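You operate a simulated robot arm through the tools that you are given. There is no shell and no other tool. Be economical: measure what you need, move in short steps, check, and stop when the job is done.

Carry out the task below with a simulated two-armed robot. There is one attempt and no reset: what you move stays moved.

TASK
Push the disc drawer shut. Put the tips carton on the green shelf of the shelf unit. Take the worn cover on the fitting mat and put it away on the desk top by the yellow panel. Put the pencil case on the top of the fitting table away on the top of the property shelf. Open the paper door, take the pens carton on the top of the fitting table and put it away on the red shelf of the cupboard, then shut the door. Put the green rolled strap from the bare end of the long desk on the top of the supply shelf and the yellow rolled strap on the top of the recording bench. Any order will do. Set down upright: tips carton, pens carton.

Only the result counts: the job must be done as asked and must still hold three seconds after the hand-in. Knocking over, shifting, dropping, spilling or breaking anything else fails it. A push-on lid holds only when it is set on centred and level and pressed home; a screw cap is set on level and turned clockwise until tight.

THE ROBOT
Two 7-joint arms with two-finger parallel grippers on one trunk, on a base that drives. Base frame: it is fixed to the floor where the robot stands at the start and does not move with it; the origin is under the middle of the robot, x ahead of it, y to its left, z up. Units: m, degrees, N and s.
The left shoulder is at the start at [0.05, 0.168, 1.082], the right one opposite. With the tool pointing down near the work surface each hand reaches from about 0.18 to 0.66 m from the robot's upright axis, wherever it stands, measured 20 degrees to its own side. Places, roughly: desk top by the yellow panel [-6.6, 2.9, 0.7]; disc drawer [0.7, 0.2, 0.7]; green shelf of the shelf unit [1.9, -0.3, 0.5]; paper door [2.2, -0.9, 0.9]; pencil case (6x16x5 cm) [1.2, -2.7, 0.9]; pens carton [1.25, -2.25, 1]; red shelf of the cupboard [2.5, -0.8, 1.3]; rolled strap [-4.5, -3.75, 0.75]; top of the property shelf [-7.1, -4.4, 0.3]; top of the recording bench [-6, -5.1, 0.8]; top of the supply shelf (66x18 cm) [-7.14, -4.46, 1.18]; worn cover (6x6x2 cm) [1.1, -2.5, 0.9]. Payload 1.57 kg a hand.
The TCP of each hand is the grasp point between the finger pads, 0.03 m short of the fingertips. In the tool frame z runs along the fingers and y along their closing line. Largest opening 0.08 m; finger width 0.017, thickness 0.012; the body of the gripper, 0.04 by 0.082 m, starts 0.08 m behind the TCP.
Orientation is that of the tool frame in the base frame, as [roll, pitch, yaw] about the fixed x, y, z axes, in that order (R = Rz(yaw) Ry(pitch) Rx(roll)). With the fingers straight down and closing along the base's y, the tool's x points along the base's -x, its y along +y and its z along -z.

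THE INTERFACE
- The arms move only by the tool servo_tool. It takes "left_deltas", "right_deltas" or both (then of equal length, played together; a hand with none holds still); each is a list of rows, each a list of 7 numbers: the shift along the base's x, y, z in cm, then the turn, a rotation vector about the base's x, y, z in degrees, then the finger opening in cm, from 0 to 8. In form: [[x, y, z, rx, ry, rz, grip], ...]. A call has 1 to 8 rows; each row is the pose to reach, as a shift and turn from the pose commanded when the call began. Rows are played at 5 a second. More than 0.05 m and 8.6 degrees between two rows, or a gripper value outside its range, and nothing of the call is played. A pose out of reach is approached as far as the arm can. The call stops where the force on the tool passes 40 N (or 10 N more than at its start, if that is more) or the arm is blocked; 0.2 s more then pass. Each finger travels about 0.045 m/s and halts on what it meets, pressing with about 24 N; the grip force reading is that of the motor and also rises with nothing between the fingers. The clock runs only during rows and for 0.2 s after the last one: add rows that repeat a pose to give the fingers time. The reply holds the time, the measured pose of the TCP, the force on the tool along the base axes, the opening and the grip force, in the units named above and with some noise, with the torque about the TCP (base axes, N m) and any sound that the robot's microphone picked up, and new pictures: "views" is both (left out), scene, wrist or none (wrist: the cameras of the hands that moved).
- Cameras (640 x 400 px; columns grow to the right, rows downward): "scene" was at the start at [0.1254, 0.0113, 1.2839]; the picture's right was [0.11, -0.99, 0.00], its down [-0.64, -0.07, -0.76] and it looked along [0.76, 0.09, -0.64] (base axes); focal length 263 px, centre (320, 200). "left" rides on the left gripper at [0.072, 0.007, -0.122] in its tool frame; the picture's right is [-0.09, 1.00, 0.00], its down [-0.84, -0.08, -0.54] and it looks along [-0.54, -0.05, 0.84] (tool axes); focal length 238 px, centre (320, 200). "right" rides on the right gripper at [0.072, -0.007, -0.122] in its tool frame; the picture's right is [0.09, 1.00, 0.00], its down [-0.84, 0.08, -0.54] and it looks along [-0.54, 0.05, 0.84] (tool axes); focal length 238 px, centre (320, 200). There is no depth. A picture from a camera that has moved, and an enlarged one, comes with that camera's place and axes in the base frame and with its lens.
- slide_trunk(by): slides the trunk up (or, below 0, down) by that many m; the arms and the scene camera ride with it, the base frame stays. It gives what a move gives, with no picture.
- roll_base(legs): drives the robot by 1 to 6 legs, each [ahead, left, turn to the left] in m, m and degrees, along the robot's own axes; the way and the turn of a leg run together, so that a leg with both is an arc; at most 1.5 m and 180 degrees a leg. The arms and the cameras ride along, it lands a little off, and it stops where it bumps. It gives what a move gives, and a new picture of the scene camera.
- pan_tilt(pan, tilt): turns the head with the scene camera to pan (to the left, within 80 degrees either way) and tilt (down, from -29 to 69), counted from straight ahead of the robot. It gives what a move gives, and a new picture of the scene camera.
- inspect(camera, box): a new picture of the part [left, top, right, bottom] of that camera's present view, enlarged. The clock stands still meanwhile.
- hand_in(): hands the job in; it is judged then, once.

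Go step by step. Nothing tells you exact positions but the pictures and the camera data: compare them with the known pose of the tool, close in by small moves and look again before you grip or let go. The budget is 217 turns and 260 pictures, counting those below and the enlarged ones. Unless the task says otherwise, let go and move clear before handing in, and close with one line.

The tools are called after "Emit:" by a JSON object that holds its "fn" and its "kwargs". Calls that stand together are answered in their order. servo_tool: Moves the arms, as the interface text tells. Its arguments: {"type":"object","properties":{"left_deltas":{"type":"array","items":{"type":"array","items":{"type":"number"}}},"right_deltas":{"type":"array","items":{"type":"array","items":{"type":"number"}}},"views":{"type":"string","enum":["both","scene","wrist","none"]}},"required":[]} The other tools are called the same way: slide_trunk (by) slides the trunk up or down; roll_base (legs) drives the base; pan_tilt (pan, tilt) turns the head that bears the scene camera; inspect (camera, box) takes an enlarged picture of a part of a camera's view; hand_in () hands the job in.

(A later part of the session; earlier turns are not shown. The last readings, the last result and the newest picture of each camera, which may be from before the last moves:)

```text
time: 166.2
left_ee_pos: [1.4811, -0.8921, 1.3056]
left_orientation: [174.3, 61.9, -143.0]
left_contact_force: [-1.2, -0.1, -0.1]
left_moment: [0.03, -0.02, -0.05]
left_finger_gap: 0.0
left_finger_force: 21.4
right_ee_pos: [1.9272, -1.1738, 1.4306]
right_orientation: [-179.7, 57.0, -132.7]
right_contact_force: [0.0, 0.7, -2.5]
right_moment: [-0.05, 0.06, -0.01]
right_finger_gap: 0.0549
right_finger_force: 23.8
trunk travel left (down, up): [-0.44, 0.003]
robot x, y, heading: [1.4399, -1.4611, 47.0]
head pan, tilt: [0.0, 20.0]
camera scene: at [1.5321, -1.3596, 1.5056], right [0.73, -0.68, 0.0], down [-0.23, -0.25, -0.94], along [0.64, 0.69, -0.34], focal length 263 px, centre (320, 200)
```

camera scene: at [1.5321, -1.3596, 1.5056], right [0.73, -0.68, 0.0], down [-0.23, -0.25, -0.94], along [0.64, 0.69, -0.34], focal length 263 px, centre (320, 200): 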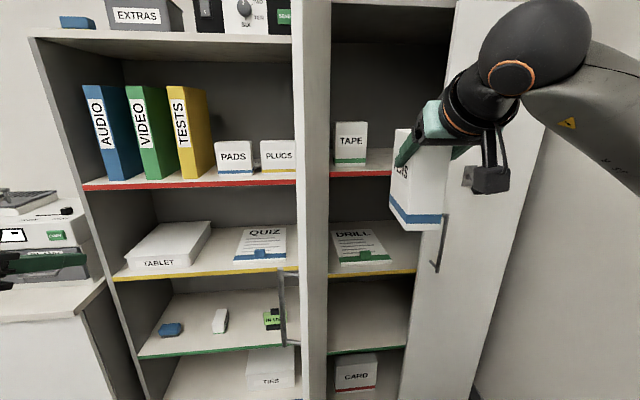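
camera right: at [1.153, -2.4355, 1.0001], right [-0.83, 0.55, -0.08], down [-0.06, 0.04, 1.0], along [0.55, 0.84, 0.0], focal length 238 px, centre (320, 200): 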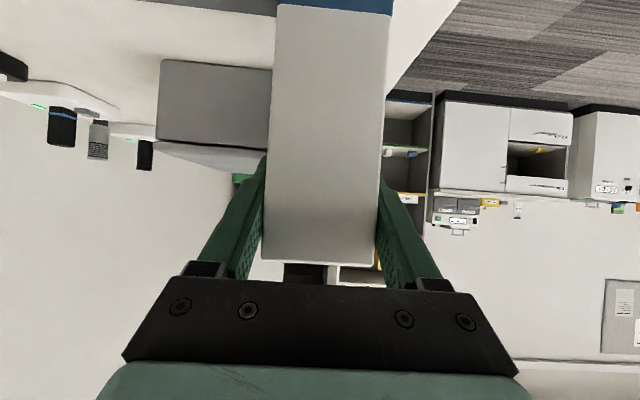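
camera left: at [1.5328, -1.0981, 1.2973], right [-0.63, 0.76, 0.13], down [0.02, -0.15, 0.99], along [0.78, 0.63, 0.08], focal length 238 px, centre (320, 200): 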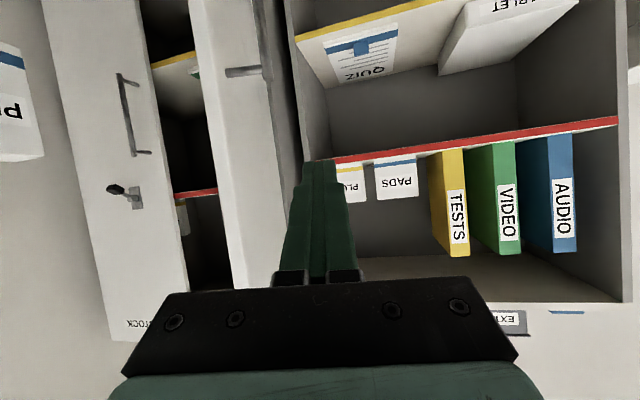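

Emit:
{"fn": "roll_base", "kwargs": {"legs": [[0, 0, 7], [0.17, 0, 0], [0.02, -0.22, 0]]}}

```text
time: 170.4
left_ee_pos: [1.7018, -0.8639, 1.3054]
left_orientation: [174.4, 61.8, -135.9]
left_contact_force: [-0.1, 0.3, 0.1]
left_moment: [-0.04, 0.0, -0.03]
left_finger_gap: 0.0002
left_finger_force: 20.5
right_ee_pos: [2.1792, -1.0881, 1.43]
right_orientation: [-179.9, 57.0, -125.9]
right_contact_force: [-0.3, 0.5, -2.4]
right_moment: [-0.05, 0.03, 0.0]
right_finger_gap: 0.0548
right_finger_force: 23.4
trunk travel left (down, up): [-0.44, 0.003]
robot x, y, heading: [1.7302, -1.4335, 54.3]
head pan, tilt: [0.0, 20.0]
camera scene: at [1.8106, -1.322, 1.5055], right [0.81, -0.58, 0.0], down [-0.2, -0.28, -0.94], along [0.55, 0.76, -0.34], focal length 263 px, centre (320, 200)
```

scene: 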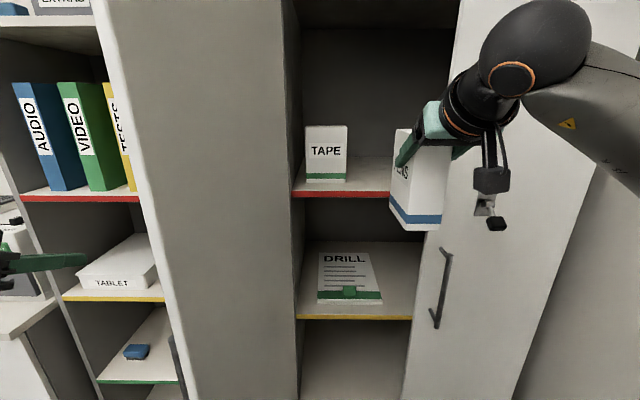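

I'm squarely in front with the carton at l ≈ −2.40, right of TAPE. I'll roll 7 cm ahead, raise slightly and reach in.

Emit:
{"fn": "roll_base", "kwargs": {"legs": [[0.07, 0, 0]]}}

Emit:
{"fn": "servo_tool", "kwargs": {"right_deltas": [[0, 0, 2, 0, 0, 0, 2.5], [1.2, 1.6, 3, 0, 0, 0, 2.5], [3, 4, 3, 0, 0, 0, 2.5], [4.7, 6.5, 3, 0, 0, 0, 2.5], [6.5, 8.9, 3, 0, 0, 0, 2.5]]}}

```text
time: 171.4
left_ee_pos: [1.7426, -0.8064, 1.3043]
left_orientation: [174.4, 61.9, -135.9]
left_contact_force: [-0.2, 0.6, -0.1]
left_moment: [-0.01, -0.01, -0.02]
left_finger_gap: 0.0
left_finger_force: 20.7
right_ee_pos: [2.222, -1.0312, 1.4286]
right_orientation: [-179.8, 57.0, -125.9]
right_contact_force: [-1.3, 0.0, -2.7]
right_moment: [-0.03, 0.02, -0.01]
right_finger_gap: 0.0551
right_finger_force: 24.1
trunk travel left (down, up): [-0.44, 0.003]
robot x, y, heading: [1.77, -1.3777, 54.5]
head pan, tilt: [0.0, 20.0]
camera scene: at [1.8519, -1.2646, 1.5054], right [0.81, -0.58, 0.0], down [-0.2, -0.28, -0.94], along [0.55, 0.76, -0.34], focal length 263 px, centre (320, 200)
```

scene: 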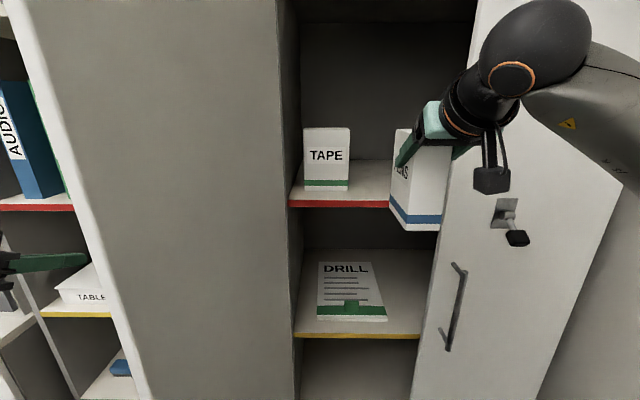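

```text
time: 172.7
left_ee_pos: [1.7428, -0.8071, 1.3051]
left_orientation: [174.4, 61.9, -135.8]
left_contact_force: [0.2, -0.8, -0.1]
left_moment: [0.01, 0.01, 0.01]
left_finger_gap: 0.0
left_finger_force: 21.2
right_ee_pos: [2.2856, -0.9419, 1.4581]
right_orientation: [-179.8, 56.9, -125.9]
right_contact_force: [0.3, -0.1, -3.0]
right_moment: [-0.07, 0.05, 0.02]
right_finger_gap: 0.0551
right_finger_force: 23.9
trunk travel left (down, up): [-0.44, 0.003]
robot x, y, heading: [1.7729, -1.3762, 54.4]
head pan, tilt: [0.0, 20.0]
camera scene: at [1.8513, -1.2647, 1.5054], right [0.81, -0.58, 0.0], down [-0.2, -0.28, -0.94], along [0.55, 0.76, -0.34], focal length 263 px, centre (320, 200)
camera right: at [2.2081, -1.062, 1.4661], right [-0.83, 0.55, -0.08], down [-0.06, 0.05, 1.0], along [0.55, 0.84, -0.01], focal length 238 px, centre (320, 200)
```

scene: 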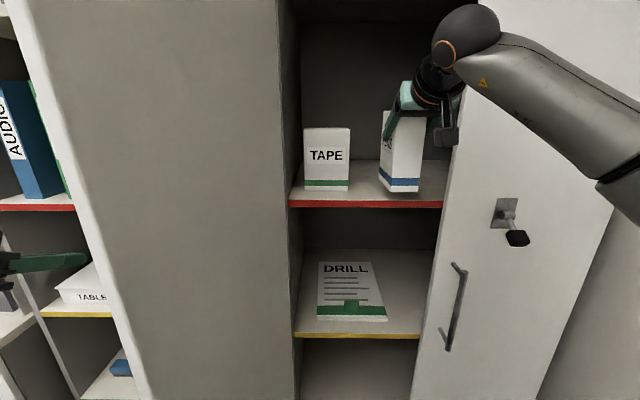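
right: 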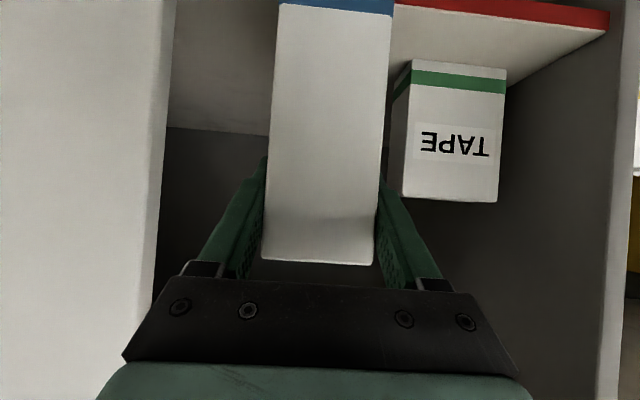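

It's over the shelf front. I'll go 10 cm further in and 2 cm right, then look.

Emit:
{"fn": "servo_tool", "kwargs": {"right_deltas": [[2.5, 1.9, 0, 0, 0, 0, 2.5], [5, 4.4, 0, 0, 0, 0, 2.5], [7.5, 6.9, 0, 0, 0, 0, 2.5], [7.5, 6.9, -2, 0, 0, 0, 2.5]]}}

```text
time: 173.7
left_ee_pos: [1.7422, -0.807, 1.3054]
left_orientation: [174.4, 62.0, -135.8]
left_contact_force: [-0.3, -0.2, -0.6]
left_moment: [-0.03, -0.02, -0.01]
left_finger_gap: 0.0
left_finger_force: 20.8
right_ee_pos: [2.3449, -0.8925, 1.445]
right_orientation: [-179.8, 56.9, -125.8]
right_contact_force: [0.2, 0.1, -2.4]
right_moment: [-0.04, -0.02, -0.02]
right_finger_gap: 0.0548
right_finger_force: 23.7
right hand out of reach, approached as far as the arm can: row 3, 4
trunk travel left (down, up): [-0.44, 0.003]
robot x, y, heading: [1.7733, -1.3767, 54.2]
head pan, tilt: [0.0, 20.0]
camera scene: at [1.8509, -1.265, 1.5055], right [0.81, -0.58, 0.0], down [-0.2, -0.28, -0.94], along [0.55, 0.76, -0.34], focal length 263 px, centre (320, 200)
camera right: at [2.2678, -1.0111, 1.4525], right [-0.83, 0.55, -0.08], down [-0.06, 0.05, 1.0], along [0.55, 0.84, -0.01], focal length 238 px, centre (320, 200)
```

scene: 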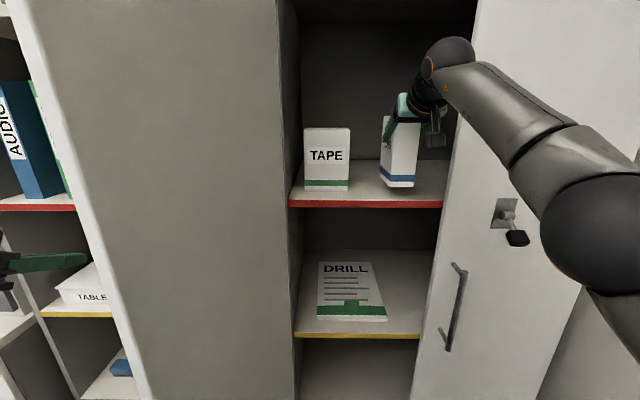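
right: 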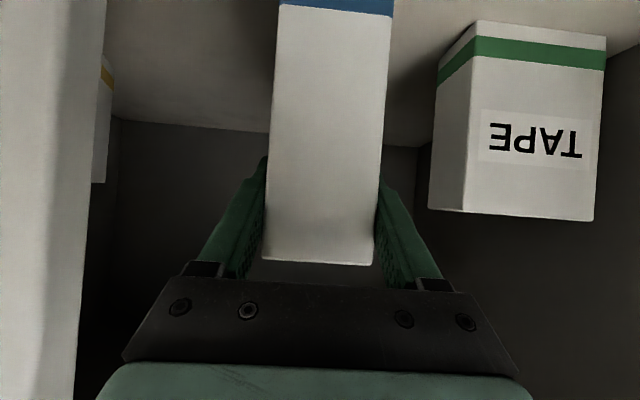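

Out of arm reach by a little, so I'll roll the base 3 cm ahead, then lower onto the shelf.

Emit:
{"fn": "roll_base", "kwargs": {"legs": [[0.035, 0, 0]]}}

Emit:
{"fn": "servo_tool", "kwargs": {"right_deltas": [[0, 0, -1.5, 0, 0, 0, 2.5], [0, 0, -3, 0, 0, 0, 2.5], [0, 0, -4, 0, 0, 0, 2.5], [0, 0, -5, 0, 0, 0, 2.5]]}}

```text
time: 174.5
left_ee_pos: [1.7643, -0.7779, 1.3046]
left_orientation: [174.4, 61.8, -136.0]
left_contact_force: [0.1, 0.3, 0.1]
left_moment: [0.02, 0.03, 0.0]
left_finger_gap: 0.0002
left_finger_force: 21.5
right_ee_pos: [2.3669, -0.8646, 1.4455]
right_orientation: [-179.8, 56.9, -126.0]
right_contact_force: [-0.4, 1.0, -3.0]
right_moment: [-0.04, 0.04, 0.02]
right_finger_gap: 0.0549
right_finger_force: 24.3
trunk travel left (down, up): [-0.44, 0.003]
robot x, y, heading: [1.7916, -1.3465, 53.9]
head pan, tilt: [0.0, 20.0]
camera scene: at [1.8721, -1.2365, 1.5054], right [0.81, -0.58, 0.0], down [-0.2, -0.28, -0.94], along [0.55, 0.76, -0.34], focal length 263 px, centre (320, 200)
```

scene: 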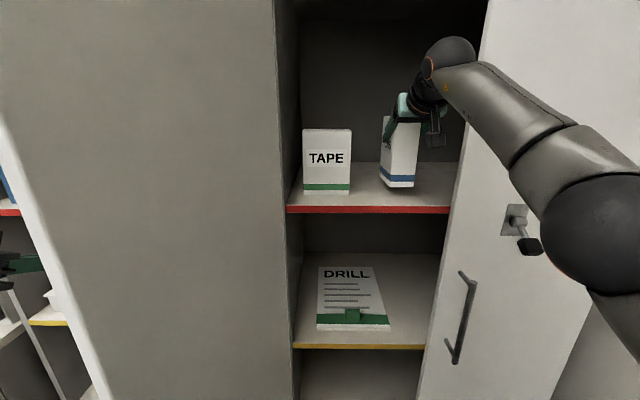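

```text
time: 175.5
left_ee_pos: [1.7596, -0.7819, 1.307]
left_orientation: [174.3, 62.0, -135.8]
left_contact_force: [-0.9, 0.6, 1.0]
left_moment: [0.06, 0.0, -0.01]
left_finger_gap: 0.0
left_finger_force: 21.4
right_ee_pos: [2.3613, -0.8674, 1.4045]
right_orientation: [-180.0, 57.8, -126.0]
right_contact_force: [-1.1, -3.4, 23.8]
right_moment: [0.06, -0.28, -0.41]
right_finger_gap: 0.055
right_finger_force: 23.4
trunk travel left (down, up): [-0.44, 0.003]
robot x, y, heading: [1.7902, -1.3477, 54.3]
head pan, tilt: [0.0, 20.0]
camera scene: at [1.8683, -1.2406, 1.5063], right [0.81, -0.58, 0.0], down [-0.2, -0.28, -0.94], along [0.55, 0.76, -0.34], focal length 263 px, centre (320, 200)
camera right: at [2.2842, -0.9866, 1.4091], right [-0.83, 0.55, -0.08], down [-0.07, 0.04, 1.0], along [0.55, 0.84, 0.01], focal length 238 px, centre (320, 200)
```

scene: 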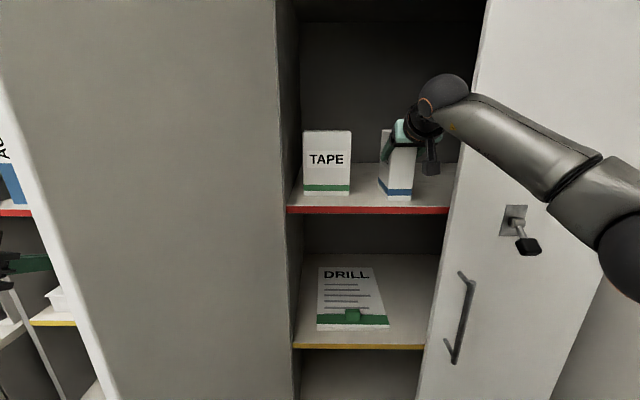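
right: 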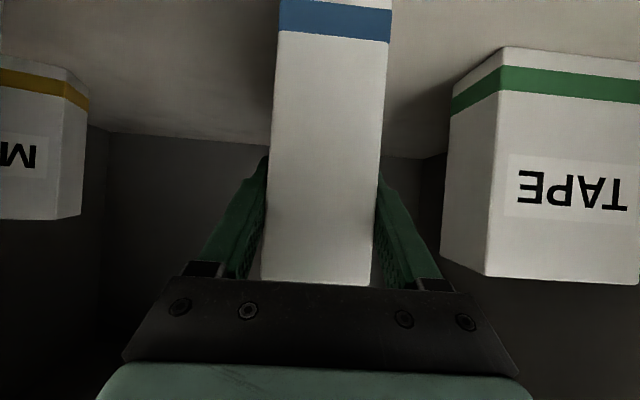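

It's resting on the red shelf between TAPE and another carton. I'll relieve the pressure, open and pull straight back.

Emit:
{"fn": "servo_tool", "kwargs": {"right_deltas": [[0, 0, 0.5, 0, 0, 0, 2.5], [0, 0, 0.8, 0, 0, 0, 2.5], [0, 0, 0.8, 0, 0, 0, 5], [0, 0, 0.8, 0, 0, 0, 7.4], [0, 0, 0.8, 0, 0, 0, 7.4]], "views": "none"}}

Emit:
{"fn": "servo_tool", "kwargs": {"right_deltas": [[-1.2, -1.6, 0.2, 0, 0, 0, 7.4], [-2.9, -4, 0.5, 0, 0, 0, 7.4], [-5.3, -7.2, 1, 0, 0, 0, 7.4], [-8, -11, 1, 0, 0, 0, 7.4]]}}

```text
time: 176.7
left_ee_pos: [1.7636, -0.7789, 1.3056]
left_orientation: [174.4, 61.8, -135.9]
left_contact_force: [-0.2, 0.9, 0.1]
left_moment: [-0.01, 0.02, -0.01]
left_finger_gap: 0.0
left_finger_force: 21.2
right_ee_pos: [2.3652, -0.8648, 1.4028]
right_orientation: [-179.8, 56.8, -125.9]
right_contact_force: [-0.7, -0.1, -0.3]
right_moment: [-0.01, 0.03, -0.03]
right_finger_gap: 0.0738
right_finger_force: 0.1
trunk travel left (down, up): [-0.44, 0.003]
robot x, y, heading: [1.7945, -1.3448, 54.3]
head pan, tilt: [0.0, 20.0]
```

```text
time: 177.7
left_ee_pos: [1.7624, -0.7801, 1.3045]
left_orientation: [174.3, 62.0, -135.9]
left_contact_force: [-0.3, -0.1, 0.1]
left_moment: [0.0, 0.0, -0.01]
left_finger_gap: 0.0002
left_finger_force: 21.7
right_ee_pos: [2.2852, -0.9774, 1.4144]
right_orientation: [-179.9, 56.9, -126.2]
right_contact_force: [-0.3, 0.6, -0.9]
right_moment: [0.04, 0.0, 0.02]
right_finger_gap: 0.0739
right_finger_force: 0.1
trunk travel left (down, up): [-0.44, 0.003]
robot x, y, heading: [1.7923, -1.3459, 54.4]
head pan, tilt: [0.0, 20.0]
camera scene: at [1.8709, -1.2387, 1.5057], right [0.81, -0.58, 0.0], down [-0.2, -0.28, -0.94], along [0.55, 0.76, -0.34], focal length 263 px, centre (320, 200)
camera right: at [2.207, -1.0968, 1.4218], right [-0.83, 0.55, -0.08], down [-0.06, 0.05, 1.0], along [0.55, 0.84, -0.01], focal length 238 px, centre (320, 200)
```

scene: 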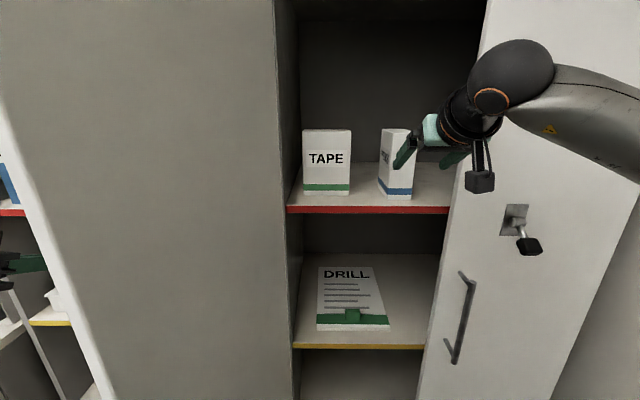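
right: 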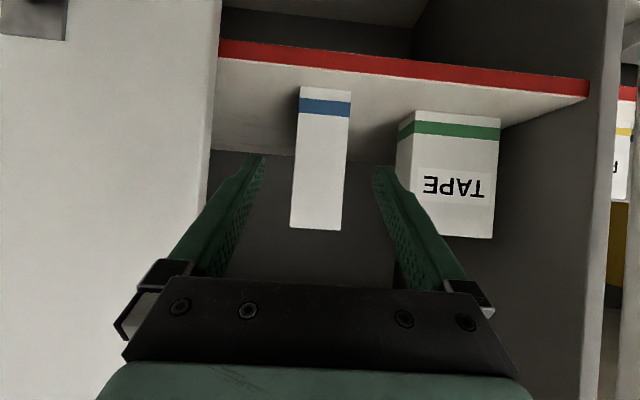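

PENS stands upright on the red shelf. I'll back off and fold the right arm in, so the left hand outside can swing the door shut.

Emit:
{"fn": "roll_base", "kwargs": {"legs": [[-0.15, 0, 0]]}}

Emit:
{"fn": "servo_tool", "kwargs": {"right_deltas": [[-1.7, -2.3, 0, -6.6, 4.8, 0, 7.4], [-3.4, -4.6, 0, -13.2, 9.6, 0, 7.4], [-5.1, -6.9, -1, -19.8, 14.4, 0, 7.4], [-6.8, -9.2, -2, -26.4, 19.2, 0, 7.4], [-8.5, -11.6, -4, -33, 24, 0, 7.4], [-10.2, -13.9, -6, -39.6, 28.8, 0, 7.4], [-11.8, -16.2, -8, -46.1, 33.5, 0, 7.4]], "views": "scene"}}

Emit:
{"fn": "pan_tilt", "kwargs": {"pan": 15, "tilt": 25}}

```text
time: 179.1
left_ee_pos: [1.6723, -0.904, 1.3052]
left_orientation: [174.3, 61.9, -135.8]
left_contact_force: [0.1, -1.2, 0.0]
left_moment: [0.01, 0.03, 0.0]
left_finger_gap: 0.0
left_finger_force: 21.4
right_ee_pos: [2.1936, -1.0986, 1.4147]
right_orientation: [-179.9, 56.9, -125.8]
right_contact_force: [-0.3, -0.8, 0.7]
right_moment: [0.04, 0.03, 0.01]
right_finger_gap: 0.0742
right_finger_force: 0.1
trunk travel left (down, up): [-0.44, 0.003]
robot x, y, heading: [1.7028, -1.469, 54.5]
head pan, tilt: [0.0, 20.0]
camera scene: at [1.7817, -1.3617, 1.5056], right [0.81, -0.58, 0.0], down [-0.2, -0.28, -0.94], along [0.55, 0.76, -0.34], focal length 263 px, centre (320, 200)
```

scene: 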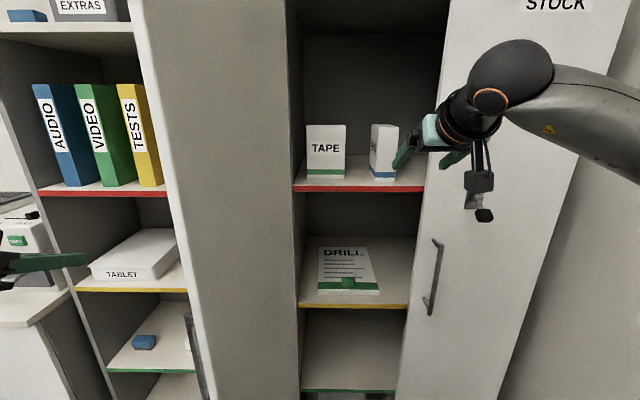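

```text
time: 180.7
left_ee_pos: [1.6718, -0.9033, 1.307]
left_orientation: [174.3, 61.9, -135.8]
left_contact_force: [1.1, 0.8, 0.4]
left_moment: [-0.01, 0.03, -0.03]
left_finger_gap: 0.0003
left_finger_force: 21.8
right_ee_pos: [2.0758, -1.2608, 1.3339]
right_orientation: [180.0, -0.2, -126.0]
right_contact_force: [-0.9, -0.1, 0.0]
right_moment: [0.0, 0.0, 0.01]
right_finger_gap: 0.0742
right_finger_force: 0.1
trunk travel left (down, up): [-0.44, 0.003]
robot x, y, heading: [1.7018, -1.4688, 54.4]
head pan, tilt: [0.0, 20.0]
camera scene: at [1.7824, -1.3611, 1.5055], right [0.81, -0.58, 0.0], down [-0.2, -0.28, -0.94], along [0.55, 0.76, -0.34], focal length 263 px, centre (320, 200)
```

scene: 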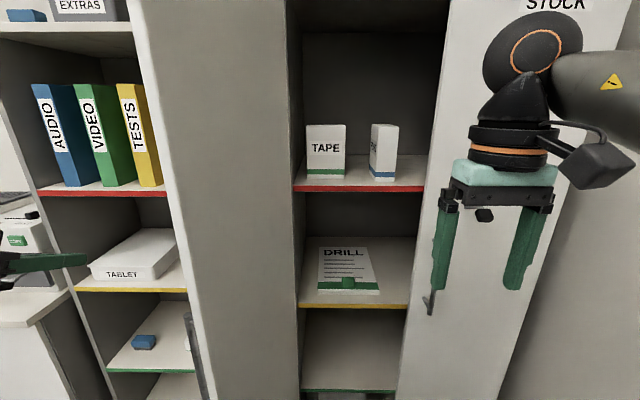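

```text
time: 181.5
left_ee_pos: [1.6722, -0.9025, 1.3045]
left_orientation: [174.4, 61.9, -135.7]
left_contact_force: [0.0, 0.4, -0.3]
left_moment: [0.0, -0.01, -0.02]
left_finger_gap: 0.0001
left_finger_force: 21.3
right_ee_pos: [2.0768, -1.2589, 1.3333]
right_orientation: [180.0, 0.1, -125.9]
right_contact_force: [-0.1, -0.1, 0.1]
right_moment: [-0.05, 0.02, 0.0]
right_finger_gap: 0.0741
right_finger_force: 0.1
trunk travel left (down, up): [-0.44, 0.003]
robot x, y, heading: [1.7075, -1.4674, 54.3]
head pan, tilt: [15.0, 25.0]
camera scene: at [1.7605, -1.3504, 1.4975], right [0.94, -0.35, 0.0], down [-0.15, -0.4, -0.91], along [0.32, 0.85, -0.42], focal length 263 px, centre (320, 200)
```

scene: 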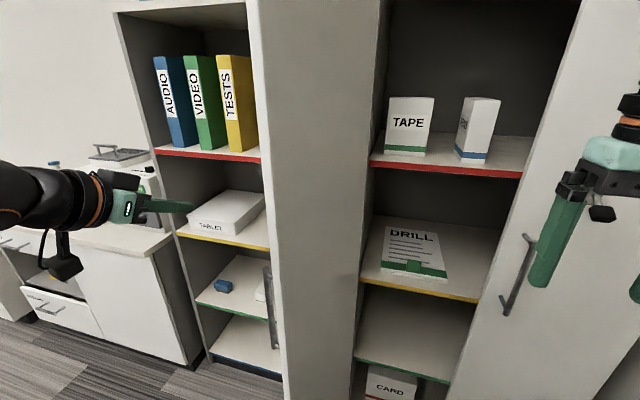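

I'll sweep the left hand to my right against the door's outer face.

Emit:
{"fn": "servo_tool", "kwargs": {"left_deltas": [[3.6, -1.9, 0, 0, 0, 0, 0], [7.6, -4, 0, 0, 0, 0, 0], [11.7, -6, 0, 0, 0, 0, 0], [15.2, -8, 0, 0, 0, 0, 0], [17.9, -9.3, 0, 0, 0, 0, 0], [20.7, -10.7, 0, 0, 0, 0, 0], [23.4, -12.1, 0, 0, 0, 0, 0], [27.2, -13.6, 0, 0, 0, 0, 0]]}}

```text
time: 183.3
left_ee_pos: [1.9472, -1.0386, 1.3044]
left_orientation: [174.2, 62.0, -135.9]
left_contact_force: [-0.2, 0.3, 0.2]
left_moment: [-0.01, 0.01, 0.04]
left_finger_gap: 0.0
left_finger_force: 21.6
right_ee_pos: [2.0773, -1.2607, 1.3327]
right_orientation: [179.9, 0.0, -125.9]
right_contact_force: [0.0, 0.0, 0.1]
right_moment: [0.05, 0.01, -0.01]
right_finger_gap: 0.0741
right_finger_force: 0.1
trunk travel left (down, up): [-0.44, 0.003]
robot x, y, heading: [1.7035, -1.4685, 54.4]
head pan, tilt: [15.0, 25.0]
camera scene: at [1.7622, -1.3508, 1.4974], right [0.94, -0.35, 0.0], down [-0.15, -0.4, -0.91], along [0.32, 0.85, -0.42], focal length 263 px, centre (320, 200)
camera left: at [1.8508, -1.141, 1.2971], right [-0.72, 0.68, 0.13], down [0.04, -0.15, 0.99], along [0.69, 0.72, 0.08], focal length 238 px, centre (320, 200)
```

scene: 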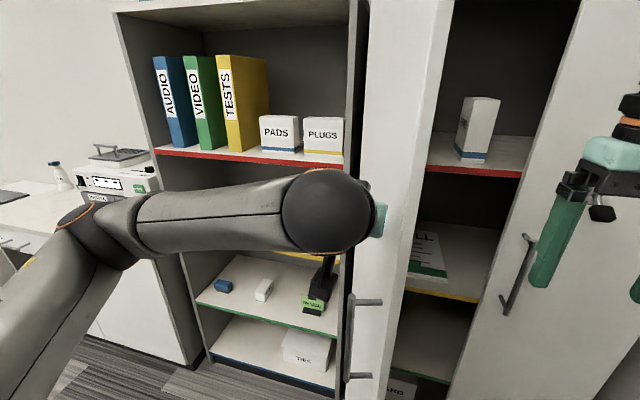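
left: 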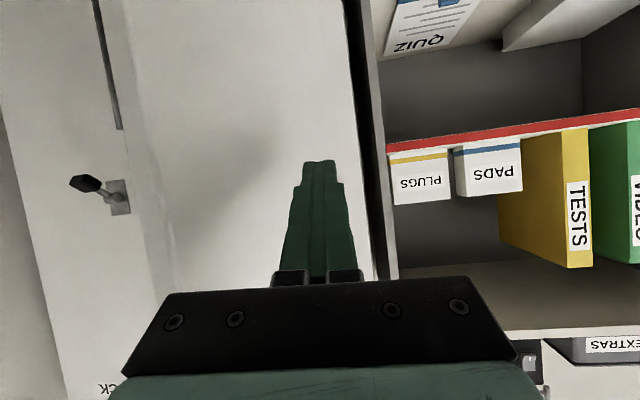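

Emit:
{"fn": "servo_tool", "kwargs": {"left_deltas": [[3.7, -0.85, 0, 0, 0, 0, 0], [8.1, -1.6, 0, 0, 0, 0, 0], [12.4, -1.6, 0, 0, 0, 0, 0], [16.6, -1, 0, 0, 0, 0, 0], [20, 0.3, 0, 0, 0, 0, 0]], "views": "scene"}}

```text
time: 184.5
left_ee_pos: [2.147, -1.0354, 1.3066]
left_orientation: [174.2, 61.9, -135.9]
left_contact_force: [0.0, -0.6, 1.0]
left_moment: [0.03, 0.02, -0.03]
left_finger_gap: 0.0003
left_finger_force: 21.6
right_ee_pos: [2.078, -1.2614, 1.3343]
right_orientation: [179.9, -0.1, -126.0]
right_contact_force: [0.2, 0.3, 0.4]
right_moment: [0.0, -0.02, 0.02]
right_finger_gap: 0.0743
right_finger_force: 0.0
trunk travel left (down, up): [-0.44, 0.003]
robot x, y, heading: [1.7041, -1.4704, 54.4]
head pan, tilt: [15.0, 25.0]
camera scene: at [1.7613, -1.3505, 1.4974], right [0.94, -0.35, 0.0], down [-0.15, -0.4, -0.91], along [0.32, 0.85, -0.42], focal length 263 px, centre (320, 200)
```

scene: 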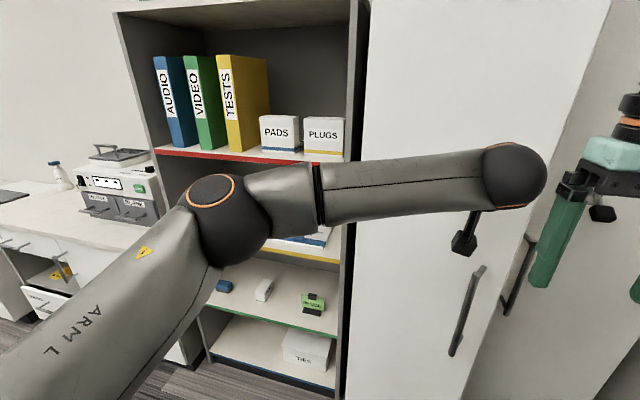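

The door is nearly shut, so I'll push straight ahead until it stops.

Emit:
{"fn": "servo_tool", "kwargs": {"left_deltas": [[1.2, 1.6, 0, 0, 0, 0, 0], [2.4, 3.2, 0, 0, 0, 0, 0], [3.5, 4.9, 0, 0, 0, 0, 0], [4.7, 6.5, 0, 0, 0, 0, 0], [5.9, 8.1, 0, 0, 0, 0, 0], [7.1, 9.7, 0, 0, 0, 0, 0], [8.2, 11.3, 0, 0, 0, 0, 0], [9.4, 12.9, 0, 0, 0, 0, 0]], "views": "scene"}}

```text
time: 186.3
left_ee_pos: [2.1901, -0.9456, 1.2918]
left_orientation: [174.3, 61.9, -135.8]
left_contact_force: [-0.2, -0.3, 0.2]
left_moment: [-0.02, 0.0, -0.01]
left_finger_gap: 0.0
left_finger_force: 21.6
left hand out of reach, approached as far as the arm can: row 5, 6, 7, 8
right_ee_pos: [2.0761, -1.2604, 1.3336]
right_orientation: [180.0, -0.1, -125.9]
right_contact_force: [-0.1, 0.7, 0.0]
right_moment: [0.01, 0.0, -0.01]
right_finger_gap: 0.0735
right_finger_force: 0.0
trunk travel left (down, up): [-0.44, 0.003]
robot x, y, heading: [1.7043, -1.4697, 54.2]
head pan, tilt: [15.0, 25.0]
camera scene: at [1.7608, -1.3499, 1.4974], right [0.94, -0.35, 0.0], down [-0.15, -0.4, -0.91], along [0.32, 0.85, -0.42], focal length 263 px, centre (320, 200)
```

scene: 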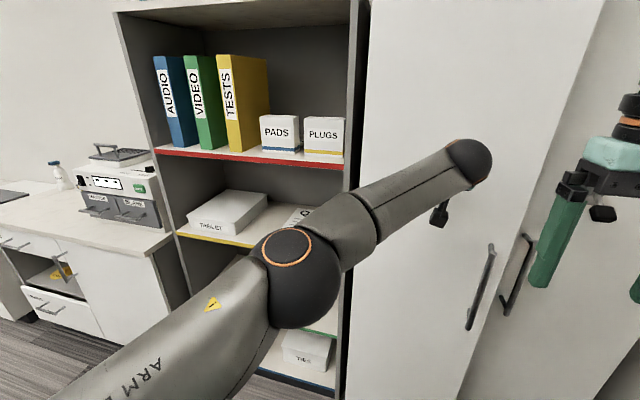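

Emit:
{"fn": "roll_base", "kwargs": {"legs": [[0.05, 0, 0], [0.05, 0, 0]]}}

```text
time: 187.3
left_ee_pos: [2.2182, -0.9088, 1.2919]
left_orientation: [174.5, 61.5, -135.2]
left_contact_force: [0.3, -0.2, -0.2]
left_moment: [0.02, 0.0, -0.01]
left_finger_gap: 0.0001
left_finger_force: 20.8
right_ee_pos: [2.1061, -1.2182, 1.3326]
right_orientation: [-180.0, -0.2, -126.1]
right_contact_force: [1.0, 0.3, -0.9]
right_moment: [0.02, -0.01, -0.01]
right_finger_gap: 0.074
right_finger_force: 0.0
trunk travel left (down, up): [-0.44, 0.003]
robot x, y, heading: [1.7334, -1.4332, 54.5]
head pan, tilt: [15.0, 25.0]
stopped in leg 1: the force on the tool passed its limit at 74 N (the readings are from after the stop); the commanded pose is now the measured one
camera scene: at [1.7893, -1.3099, 1.4974], right [0.94, -0.35, 0.0], down [-0.15, -0.4, -0.91], along [0.32, 0.85, -0.42], focal length 263 px, centre (320, 200)
```

scene: 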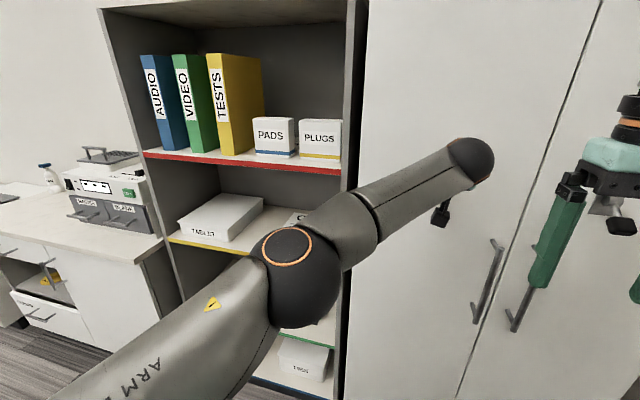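

The door shut with a firm stop. I'll back off and strafe left to check it.

Emit:
{"fn": "roll_base", "kwargs": {"legs": [[-0.1, 0.05, 0], [-0.1, 0.35, 0], [-0.15, 0, 0]]}}

Emit:
{"fn": "pan_tilt", "kwargs": {"pan": -25, "tilt": 15}}

```text
time: 192.8
left_ee_pos: [1.6854, -0.9555, 1.2928]
left_orientation: [174.4, 61.4, -135.2]
left_contact_force: [-0.6, -0.9, -0.8]
left_moment: [0.0, -0.02, 0.02]
left_finger_gap: 0.0
left_finger_force: 21.2
right_ee_pos: [1.5757, -1.2661, 1.3331]
right_orientation: [-179.9, -0.2, -125.8]
right_contact_force: [-0.4, -0.8, 0.2]
right_moment: [0.02, 0.02, 0.01]
right_finger_gap: 0.0739
right_finger_force: 0.0
trunk travel left (down, up): [-0.44, 0.003]
robot x, y, heading: [1.2005, -1.4771, 54.7]
head pan, tilt: [15.0, 25.0]
camera scene: at [1.2582, -1.3588, 1.4975], right [0.94, -0.35, 0.0], down [-0.15, -0.4, -0.91], along [0.32, 0.85, -0.42], focal length 263 px, centre (320, 200)
```

scene: 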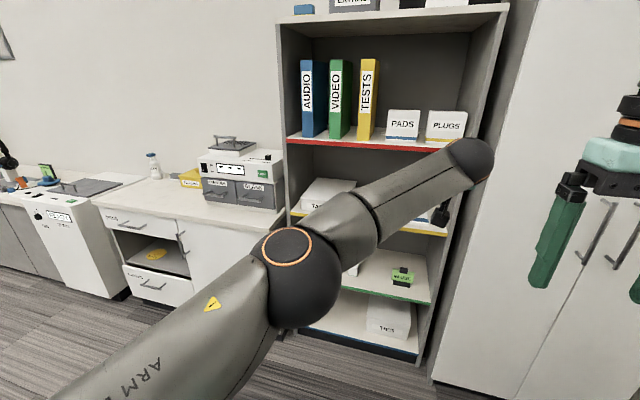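

```text
time: 193.8
left_ee_pos: [1.6861, -0.9563, 1.2912]
left_orientation: [174.4, 61.5, -135.2]
left_contact_force: [-0.1, 0.9, 0.4]
left_moment: [0.0, 0.0, 0.02]
left_finger_gap: 0.0
left_finger_force: 21.5
right_ee_pos: [1.5753, -1.2655, 1.3335]
right_orientation: [180.0, -0.2, -125.8]
right_contact_force: [-0.7, 0.1, -0.3]
right_moment: [-0.03, -0.02, -0.04]
right_finger_gap: 0.0741
right_finger_force: 0.1
trunk travel left (down, up): [-0.44, 0.003]
robot x, y, heading: [1.2016, -1.4781, 54.6]
head pan, tilt: [-25.0, 15.0]
camera scene: at [1.3078, -1.3983, 1.5137], right [0.49, -0.87, 0.0], down [-0.23, -0.13, -0.97], along [0.84, 0.48, -0.26], focal length 263 px, centre (320, 200)
```

scene: 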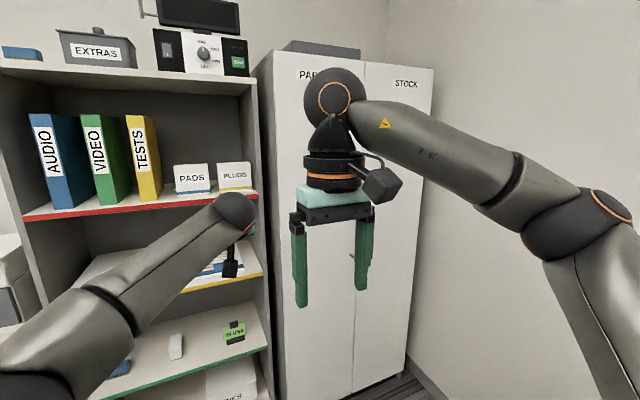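

The PAPER door is flush shut. Now I'll fold the left arm to its tool-down pose, turn to the fitting table and move opposite the cover and the pencil case.

Emit:
{"fn": "servo_tool", "kwargs": {"left_deltas": [[-4.7, -0.6, 0, -6.3, 4.5, 0, 0], [-9.4, -1.2, 0, -12.5, 8.9, 0, 0], [-14.1, -1.9, 0, -18.8, 13.4, 0, 2], [-18.8, -2.5, 0, -25, 17.8, 0, 4], [-23.5, -3.2, 0, -31.3, 22.2, 0, 6], [-28.2, -3.8, 0, -37.6, 26.7, 0, 8], [-32.9, -4.4, 0, -43.8, 31.1, 0, 8], [-37.6, -5.1, 0, -50.1, 35.6, 0, 8]], "views": "none"}}

Emit:
{"fn": "roll_base", "kwargs": {"legs": [[0, 0, -90.6], [0, -0.88, 0], [0.09, 0, 0]]}}

Emit:
{"fn": "slide_trunk", "kwargs": {"by": -0.15}}

Emit:
{"fn": "pan_tilt", "kwargs": {"pan": 0, "tilt": 45}}

```text
time: 195.6
left_ee_pos: [1.305, -1.0069, 1.2924]
left_orientation: [-177.0, 0.2, -130.2]
left_contact_force: [1.2, -0.6, 0.4]
left_moment: [0.04, 0.01, -0.01]
left_finger_gap: 0.08
left_finger_force: 0.0
right_ee_pos: [1.5741, -1.2656, 1.3327]
right_orientation: [-180.0, -0.1, -125.8]
right_contact_force: [-0.2, 0.6, -0.6]
right_moment: [0.03, -0.03, -0.01]
right_finger_gap: 0.0741
right_finger_force: 0.1
trunk travel left (down, up): [-0.44, 0.003]
robot x, y, heading: [1.2012, -1.4761, 54.6]
head pan, tilt: [-25.0, 15.0]
```

```text
time: 208.3
left_ee_pos: [1.234, -2.3568, 1.2919]
left_orientation: [-177.0, 0.3, 140.3]
left_contact_force: [-0.3, -0.2, 0.0]
left_moment: [0.01, 0.01, -0.01]
left_finger_gap: 0.0801
left_finger_force: 0.0
right_ee_pos: [0.9783, -2.6274, 1.3327]
right_orientation: [-180.0, -0.1, 144.5]
right_contact_force: [0.1, -0.7, -0.9]
right_moment: [0.0, 0.02, 0.01]
right_finger_gap: 0.074
right_finger_force: 0.1
trunk travel left (down, up): [-0.44, 0.003]
robot x, y, heading: [0.7614, -2.2598, -35.0]
head pan, tilt: [-25.0, 15.0]
camera scene: at [0.8432, -2.3584, 1.5136], right [-0.87, -0.5, 0.0], down [-0.13, 0.22, -0.97], along [0.48, -0.84, -0.26], focal length 263 px, centre (320, 200)
```

scene: 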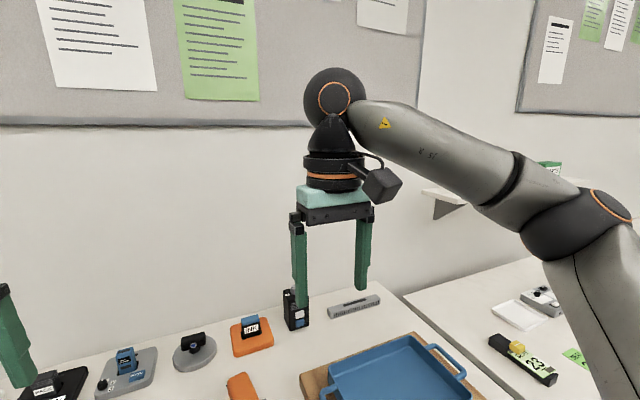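

```text
time: 210.1
left_ee_pos: [1.2337, -2.3564, 1.1431]
left_orientation: [-177.1, 0.3, 140.3]
left_contact_force: [0.3, 0.1, 0.3]
left_moment: [0.01, -0.04, -0.02]
left_finger_gap: 0.0798
left_finger_force: 0.0
right_ee_pos: [0.9769, -2.6258, 1.1829]
right_orientation: [-180.0, -0.2, 144.5]
right_contact_force: [0.1, -0.2, 0.1]
right_moment: [0.01, -0.01, -0.05]
right_finger_gap: 0.0741
right_finger_force: 0.0
trunk travel left (down, up): [-0.29, 0.153]
robot x, y, heading: [0.7612, -2.2552, -35.2]
head pan, tilt: [-25.0, 15.0]
```

```text
time: 211.0
left_ee_pos: [1.2349, -2.3565, 1.1416]
left_orientation: [-177.0, 0.3, 140.4]
left_contact_force: [-0.2, -0.1, 0.4]
left_moment: [-0.01, 0.01, 0.0]
left_finger_gap: 0.08
left_finger_force: 0.1
right_ee_pos: [0.978, -2.6281, 1.1815]
right_orientation: [179.9, -0.1, 144.5]
right_contact_force: [0.0, 0.0, 0.3]
right_moment: [-0.01, 0.0, 0.01]
right_finger_gap: 0.0738
right_finger_force: 0.1
trunk travel left (down, up): [-0.29, 0.153]
robot x, y, heading: [0.7595, -2.2606, -35.1]
head pan, tilt: [0.0, 45.0]
camera scene: at [0.8625, -2.3238, 1.3169], right [-0.57, -0.82, 0.0], down [-0.58, 0.41, -0.71], along [0.58, -0.41, -0.71], focal length 263 px, centre (320, 200)
```

scene: 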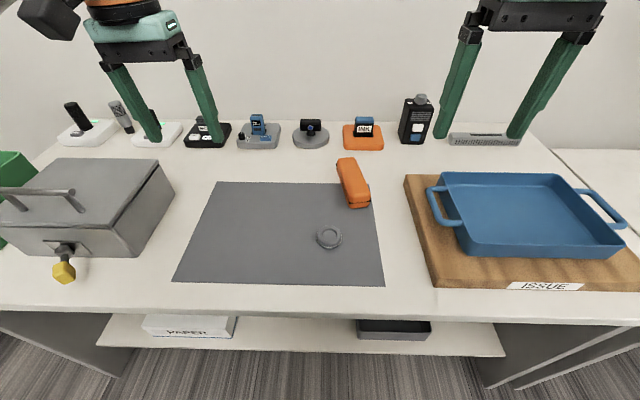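

The view is clear: the cover ring is at about (1.118, −2.526) and the orange case at (1.205, −2.66), long axis at −26°. I'll bring the right hand over the case first.

Emit:
{"fn": "servo_tool", "kwargs": {"right_deltas": [[4.5, -0.7, 0, 0, 0, 3, 8], [9, -1.5, -2, 0, 0, 6, 8], [13.5, -2.2, -4, 0, 0, 9.5, 8], [18, -3, -7, 0, 0, 9.5, 8], [22.5, -3.6, -10, 0, 0, 9.5, 8], [22.5, -3.6, -13, 0, 0, 9.5, 8]]}}

```text
refused: row 4 steps farther than a row can; nothing moved
```

Emit:
{"fn": "servo_tool", "kwargs": {"right_deltas": [[4.5, -0.7, 0, 0, 0, 3, 8], [9, -1.5, -1, 0, 0, 6, 8], [13.5, -2.2, -2, 0, 0, 9.5, 8], [18, -3, -3, 0, 0, 9.5, 8], [22.5, -3.6, -4, 0, 0, 9.5, 8], [22.5, -3.6, -8.5, 0, 0, 9.5, 8], [22.5, -3.6, -13, 0, 0, 9.5, 8]]}}

```text
time: 212.6
left_ee_pos: [1.2349, -2.3574, 1.143]
left_orientation: [-177.1, 0.5, 140.3]
left_contact_force: [-0.9, 0.5, 0.2]
left_moment: [0.04, 0.0, 0.0]
left_finger_gap: 0.0801
left_finger_force: 0.0
right_ee_pos: [1.1998, -2.6648, 1.0532]
right_orientation: [180.0, -0.2, 154.0]
right_contact_force: [-0.5, 0.1, 0.4]
right_moment: [-0.01, 0.0, 0.03]
right_finger_gap: 0.08
right_finger_force: 0.0
right hand out of reach, approached as far as the arm can: row 5, 6
trunk travel left (down, up): [-0.29, 0.153]
robot x, y, heading: [0.7638, -2.2558, -35.3]
head pan, tilt: [0.0, 45.0]
camera scene: at [0.8621, -2.3249, 1.3168], right [-0.57, -0.82, 0.0], down [-0.58, 0.41, -0.71], along [0.58, -0.41, -0.71], focal length 263 px, centre (320, 200)
camera right: at [1.1318, -2.6409, 1.1774], right [0.35, 0.94, 0.0], down [0.79, -0.3, 0.54], along [0.5, -0.19, -0.84], focal length 238 px, centre (320, 200)
```

scene: 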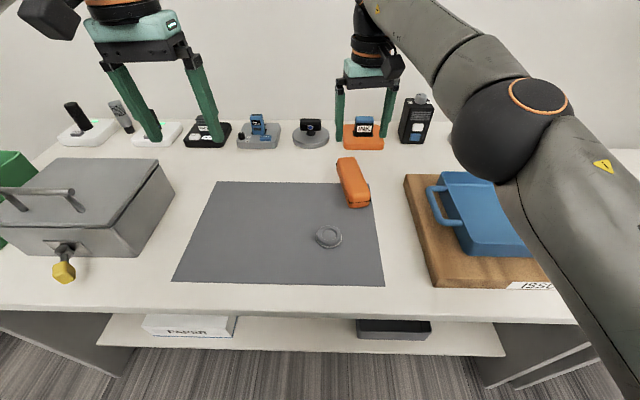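
right: 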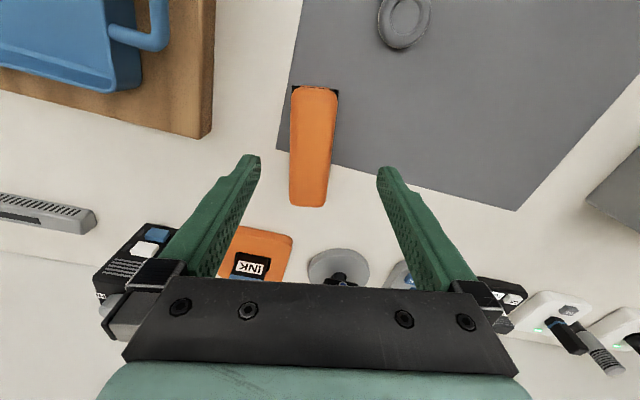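

The case is aligned. I'll correct 0.9 cm sideways, descend and grip.

Emit:
{"fn": "servo_tool", "kwargs": {"right_deltas": [[-0.3, -0.8, -4, 0, 0, 0, 8], [-0.3, -0.8, -8, 0, 0, 0, 8], [-0.3, -0.8, -11.5, 0, 0, 0, 8], [-0.3, -0.8, -14.3, 0, 0, 0, 8]], "views": "wrist"}}

```text
time: 213.6
left_ee_pos: [1.233, -2.3562, 1.1413]
left_orientation: [-177.0, 0.5, 140.3]
left_contact_force: [0.4, 0.0, 0.2]
left_moment: [-0.01, 0.04, 0.03]
left_finger_gap: 0.0803
left_finger_force: 0.1
right_ee_pos: [1.1991, -2.67, 0.9091]
right_orientation: [-180.0, -0.2, 154.1]
right_contact_force: [-0.4, 0.0, 0.2]
right_moment: [0.01, 0.03, -0.01]
right_finger_gap: 0.08
right_finger_force: 0.1
trunk travel left (down, up): [-0.29, 0.153]
robot x, y, heading: [0.7615, -2.2515, -34.9]
head pan, tilt: [0.0, 45.0]
camera right: at [1.1334, -2.6472, 1.0332], right [0.35, 0.94, 0.0], down [0.79, -0.3, 0.54], along [0.5, -0.19, -0.84], focal length 238 px, centre (320, 200)
```

right: 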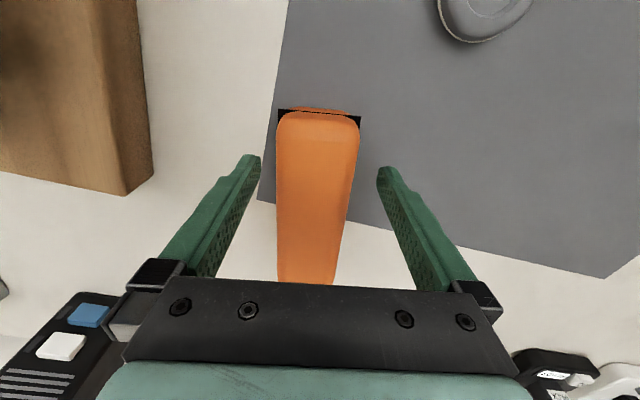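

Emit:
{"fn": "servo_tool", "kwargs": {"right_deltas": [[0, 0, 0, 0, 0, 0, 5], [0, 0, 0, 0, 0, 0, 3], [0, 0, 0, 0, 0, 0, 2], [0, 0, 0, 0, 0, 0, 2], [0, 0, 3, 0, 0, 0, 2], [0, 0, 7, 0, 0, 0, 2], [0, 0, 11, 0, 0, 0, 2]]}}

```text
time: 215.2
left_ee_pos: [1.2341, -2.3565, 1.1417]
left_orientation: [-176.9, 0.4, 140.3]
left_contact_force: [-0.5, 0.3, 0.9]
left_moment: [0.0, 0.03, 0.02]
left_finger_gap: 0.0801
left_finger_force: 0.1
right_ee_pos: [1.1985, -2.6716, 1.0198]
right_orientation: [180.0, -0.2, 154.2]
right_contact_force: [0.9, 0.0, -1.4]
right_moment: [0.05, 0.08, 0.0]
right_finger_gap: 0.0548
right_finger_force: 23.4
trunk travel left (down, up): [-0.29, 0.153]
robot x, y, heading: [0.7649, -2.2563, -35.2]
head pan, tilt: [0.0, 45.0]
camera scene: at [0.8625, -2.3234, 1.3169], right [-0.57, -0.82, 0.0], down [-0.58, 0.41, -0.71], along [0.58, -0.41, -0.71], focal length 263 px, centre (320, 200)
camera right: at [1.1323, -2.6473, 1.1426], right [0.35, 0.94, 0.0], down [0.79, -0.3, 0.54], along [0.5, -0.19, -0.84], focal length 238 px, centre (320, 200)
```

scene: 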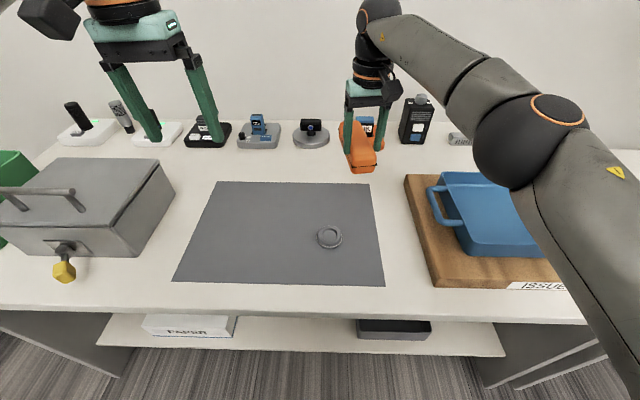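
right: 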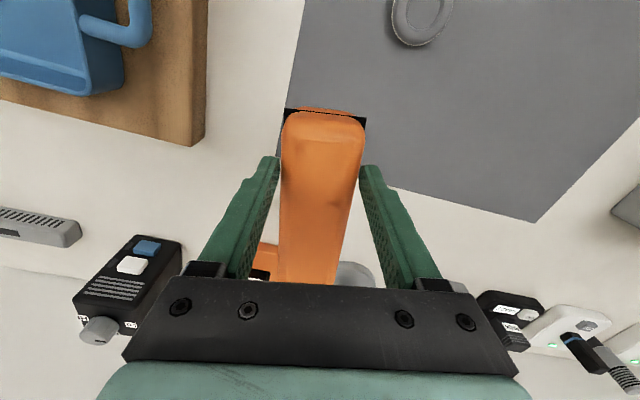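

The case is held. I'll tuck it to the right and bring the left hand over the ring.

Emit:
{"fn": "servo_tool", "kwargs": {"right_deltas": [[-4, -0.7, 2, 0, 0, 0, 2], [-8, -1.4, 4, 0, 0, 0, 2], [-12, -2.1, 6, 0, 0, 0, 2], [-16, -2.8, 8, 0, 0, 0, 2], [-20, -3.5, 10, 0, 0, 0, 2], [-23.7, -4.1, 12, 0, 0, 0, 2]], "left_deltas": [[-2, -2.8, -1, 2.3, -1.9, 0, 8], [-3.9, -5.6, -3, 2.3, -1.9, 0, 8], [-5.8, -8.4, -5, 2.3, -1.9, 0, 8], [-7.8, -11.2, -7, 2.3, -1.9, 0, 8], [-9.7, -14, -10, 2.3, -1.9, 0, 8], [-11.6, -16.9, -13, 2.3, -1.9, 0, 8]]}}

```text
time: 216.6
left_ee_pos: [1.1156, -2.5262, 1.0158]
left_orientation: [-180.0, 0.4, 140.3]
left_contact_force: [-0.1, 0.4, -0.6]
left_moment: [0.0, -0.02, 0.01]
left_finger_gap: 0.0801
left_finger_force: 0.1
right_ee_pos: [0.96, -2.7108, 1.1392]
right_orientation: [-180.0, -0.2, 154.1]
right_contact_force: [-1.8, -0.1, -1.4]
right_moment: [0.01, 0.04, 0.04]
right_finger_gap: 0.0548
right_finger_force: 24.2
trunk travel left (down, up): [-0.29, 0.153]
robot x, y, heading: [0.7626, -2.2559, -35.0]
head pan, tilt: [0.0, 45.0]
camera scene: at [0.8617, -2.3242, 1.3169], right [-0.57, -0.82, 0.0], down [-0.58, 0.41, -0.71], along [0.58, -0.41, -0.71], focal length 263 px, centre (320, 200)
camera right: at [0.8929, -2.688, 1.2632], right [0.35, 0.94, 0.0], down [0.79, -0.3, 0.54], along [0.5, -0.19, -0.84], focal length 238 px, centre (320, 200)
camera left: at [1.0657, -2.4737, 1.1352], right [0.71, 0.71, 0.0], down [0.59, -0.59, 0.55], along [0.39, -0.39, -0.84], focal length 238 px, centre (320, 200)
```

scene: 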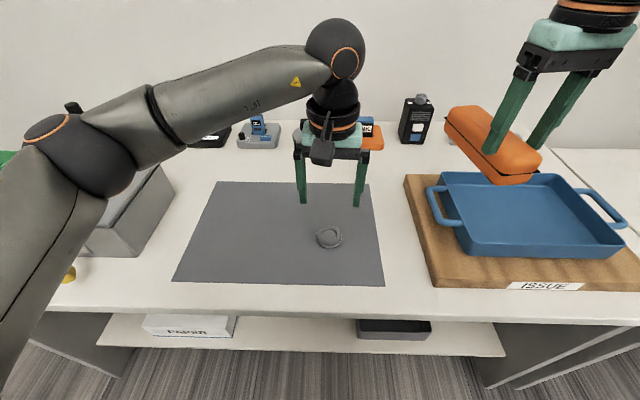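
right: 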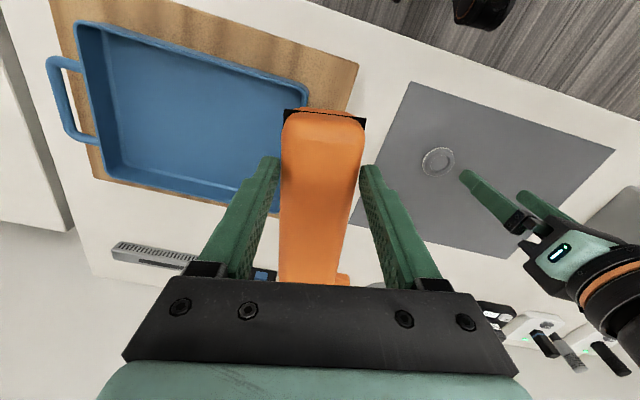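
left: 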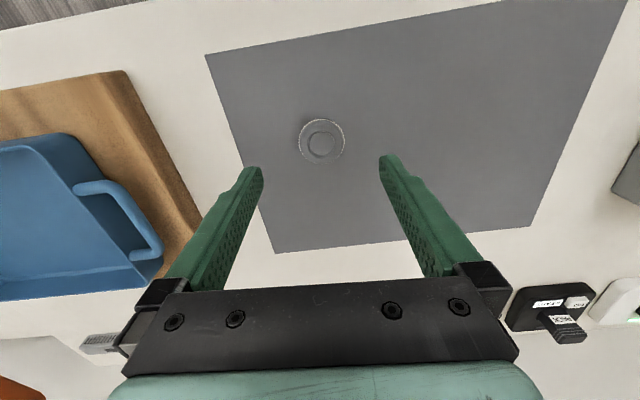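

The ring is centred, 1.5 cm ahead. I'll descend with that correction.

Emit:
{"fn": "servo_tool", "kwargs": {"left_deltas": [[0.7, -0.4, -4, 0, 0, 0, 8], [1.2, -0.8, -8, 0, 0, 0, 8], [1.2, -0.8, -10, 0, 0, 0, 8], [1.2, -0.8, -11, 0, 0, 0, 8], [1.2, -0.8, -11.4, 0, 0, 0, 8]], "views": "wrist"}}

```text
time: 217.8
left_ee_pos: [1.1306, -2.5343, 0.897]
left_orientation: [180.0, 0.4, 140.3]
left_contact_force: [0.1, 0.2, 0.2]
left_moment: [-0.01, 0.01, 0.02]
left_finger_gap: 0.08
left_finger_force: 0.0
right_ee_pos: [0.9605, -2.7108, 1.1393]
right_orientation: [-180.0, -0.3, 154.0]
right_contact_force: [0.0, 0.0, -1.8]
right_moment: [0.07, 0.05, 0.03]
right_finger_gap: 0.0543
right_finger_force: 23.6
trunk travel left (down, up): [-0.29, 0.153]
robot x, y, heading: [0.7619, -2.254, -34.8]
head pan, tilt: [0.0, 45.0]
camera left: at [1.0795, -2.4825, 1.0177], right [0.71, 0.71, 0.0], down [0.59, -0.59, 0.55], along [0.39, -0.39, -0.84], focal length 238 px, centre (320, 200)
```

left: 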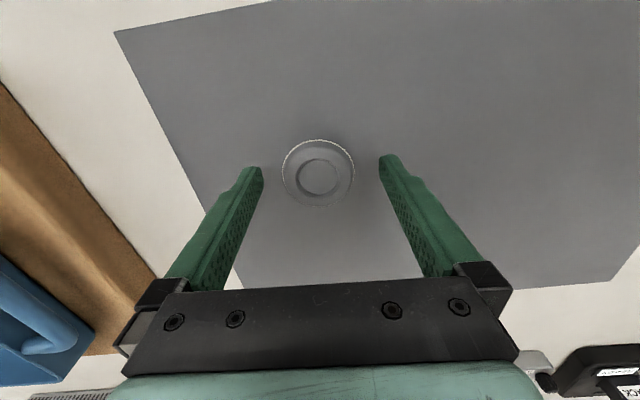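

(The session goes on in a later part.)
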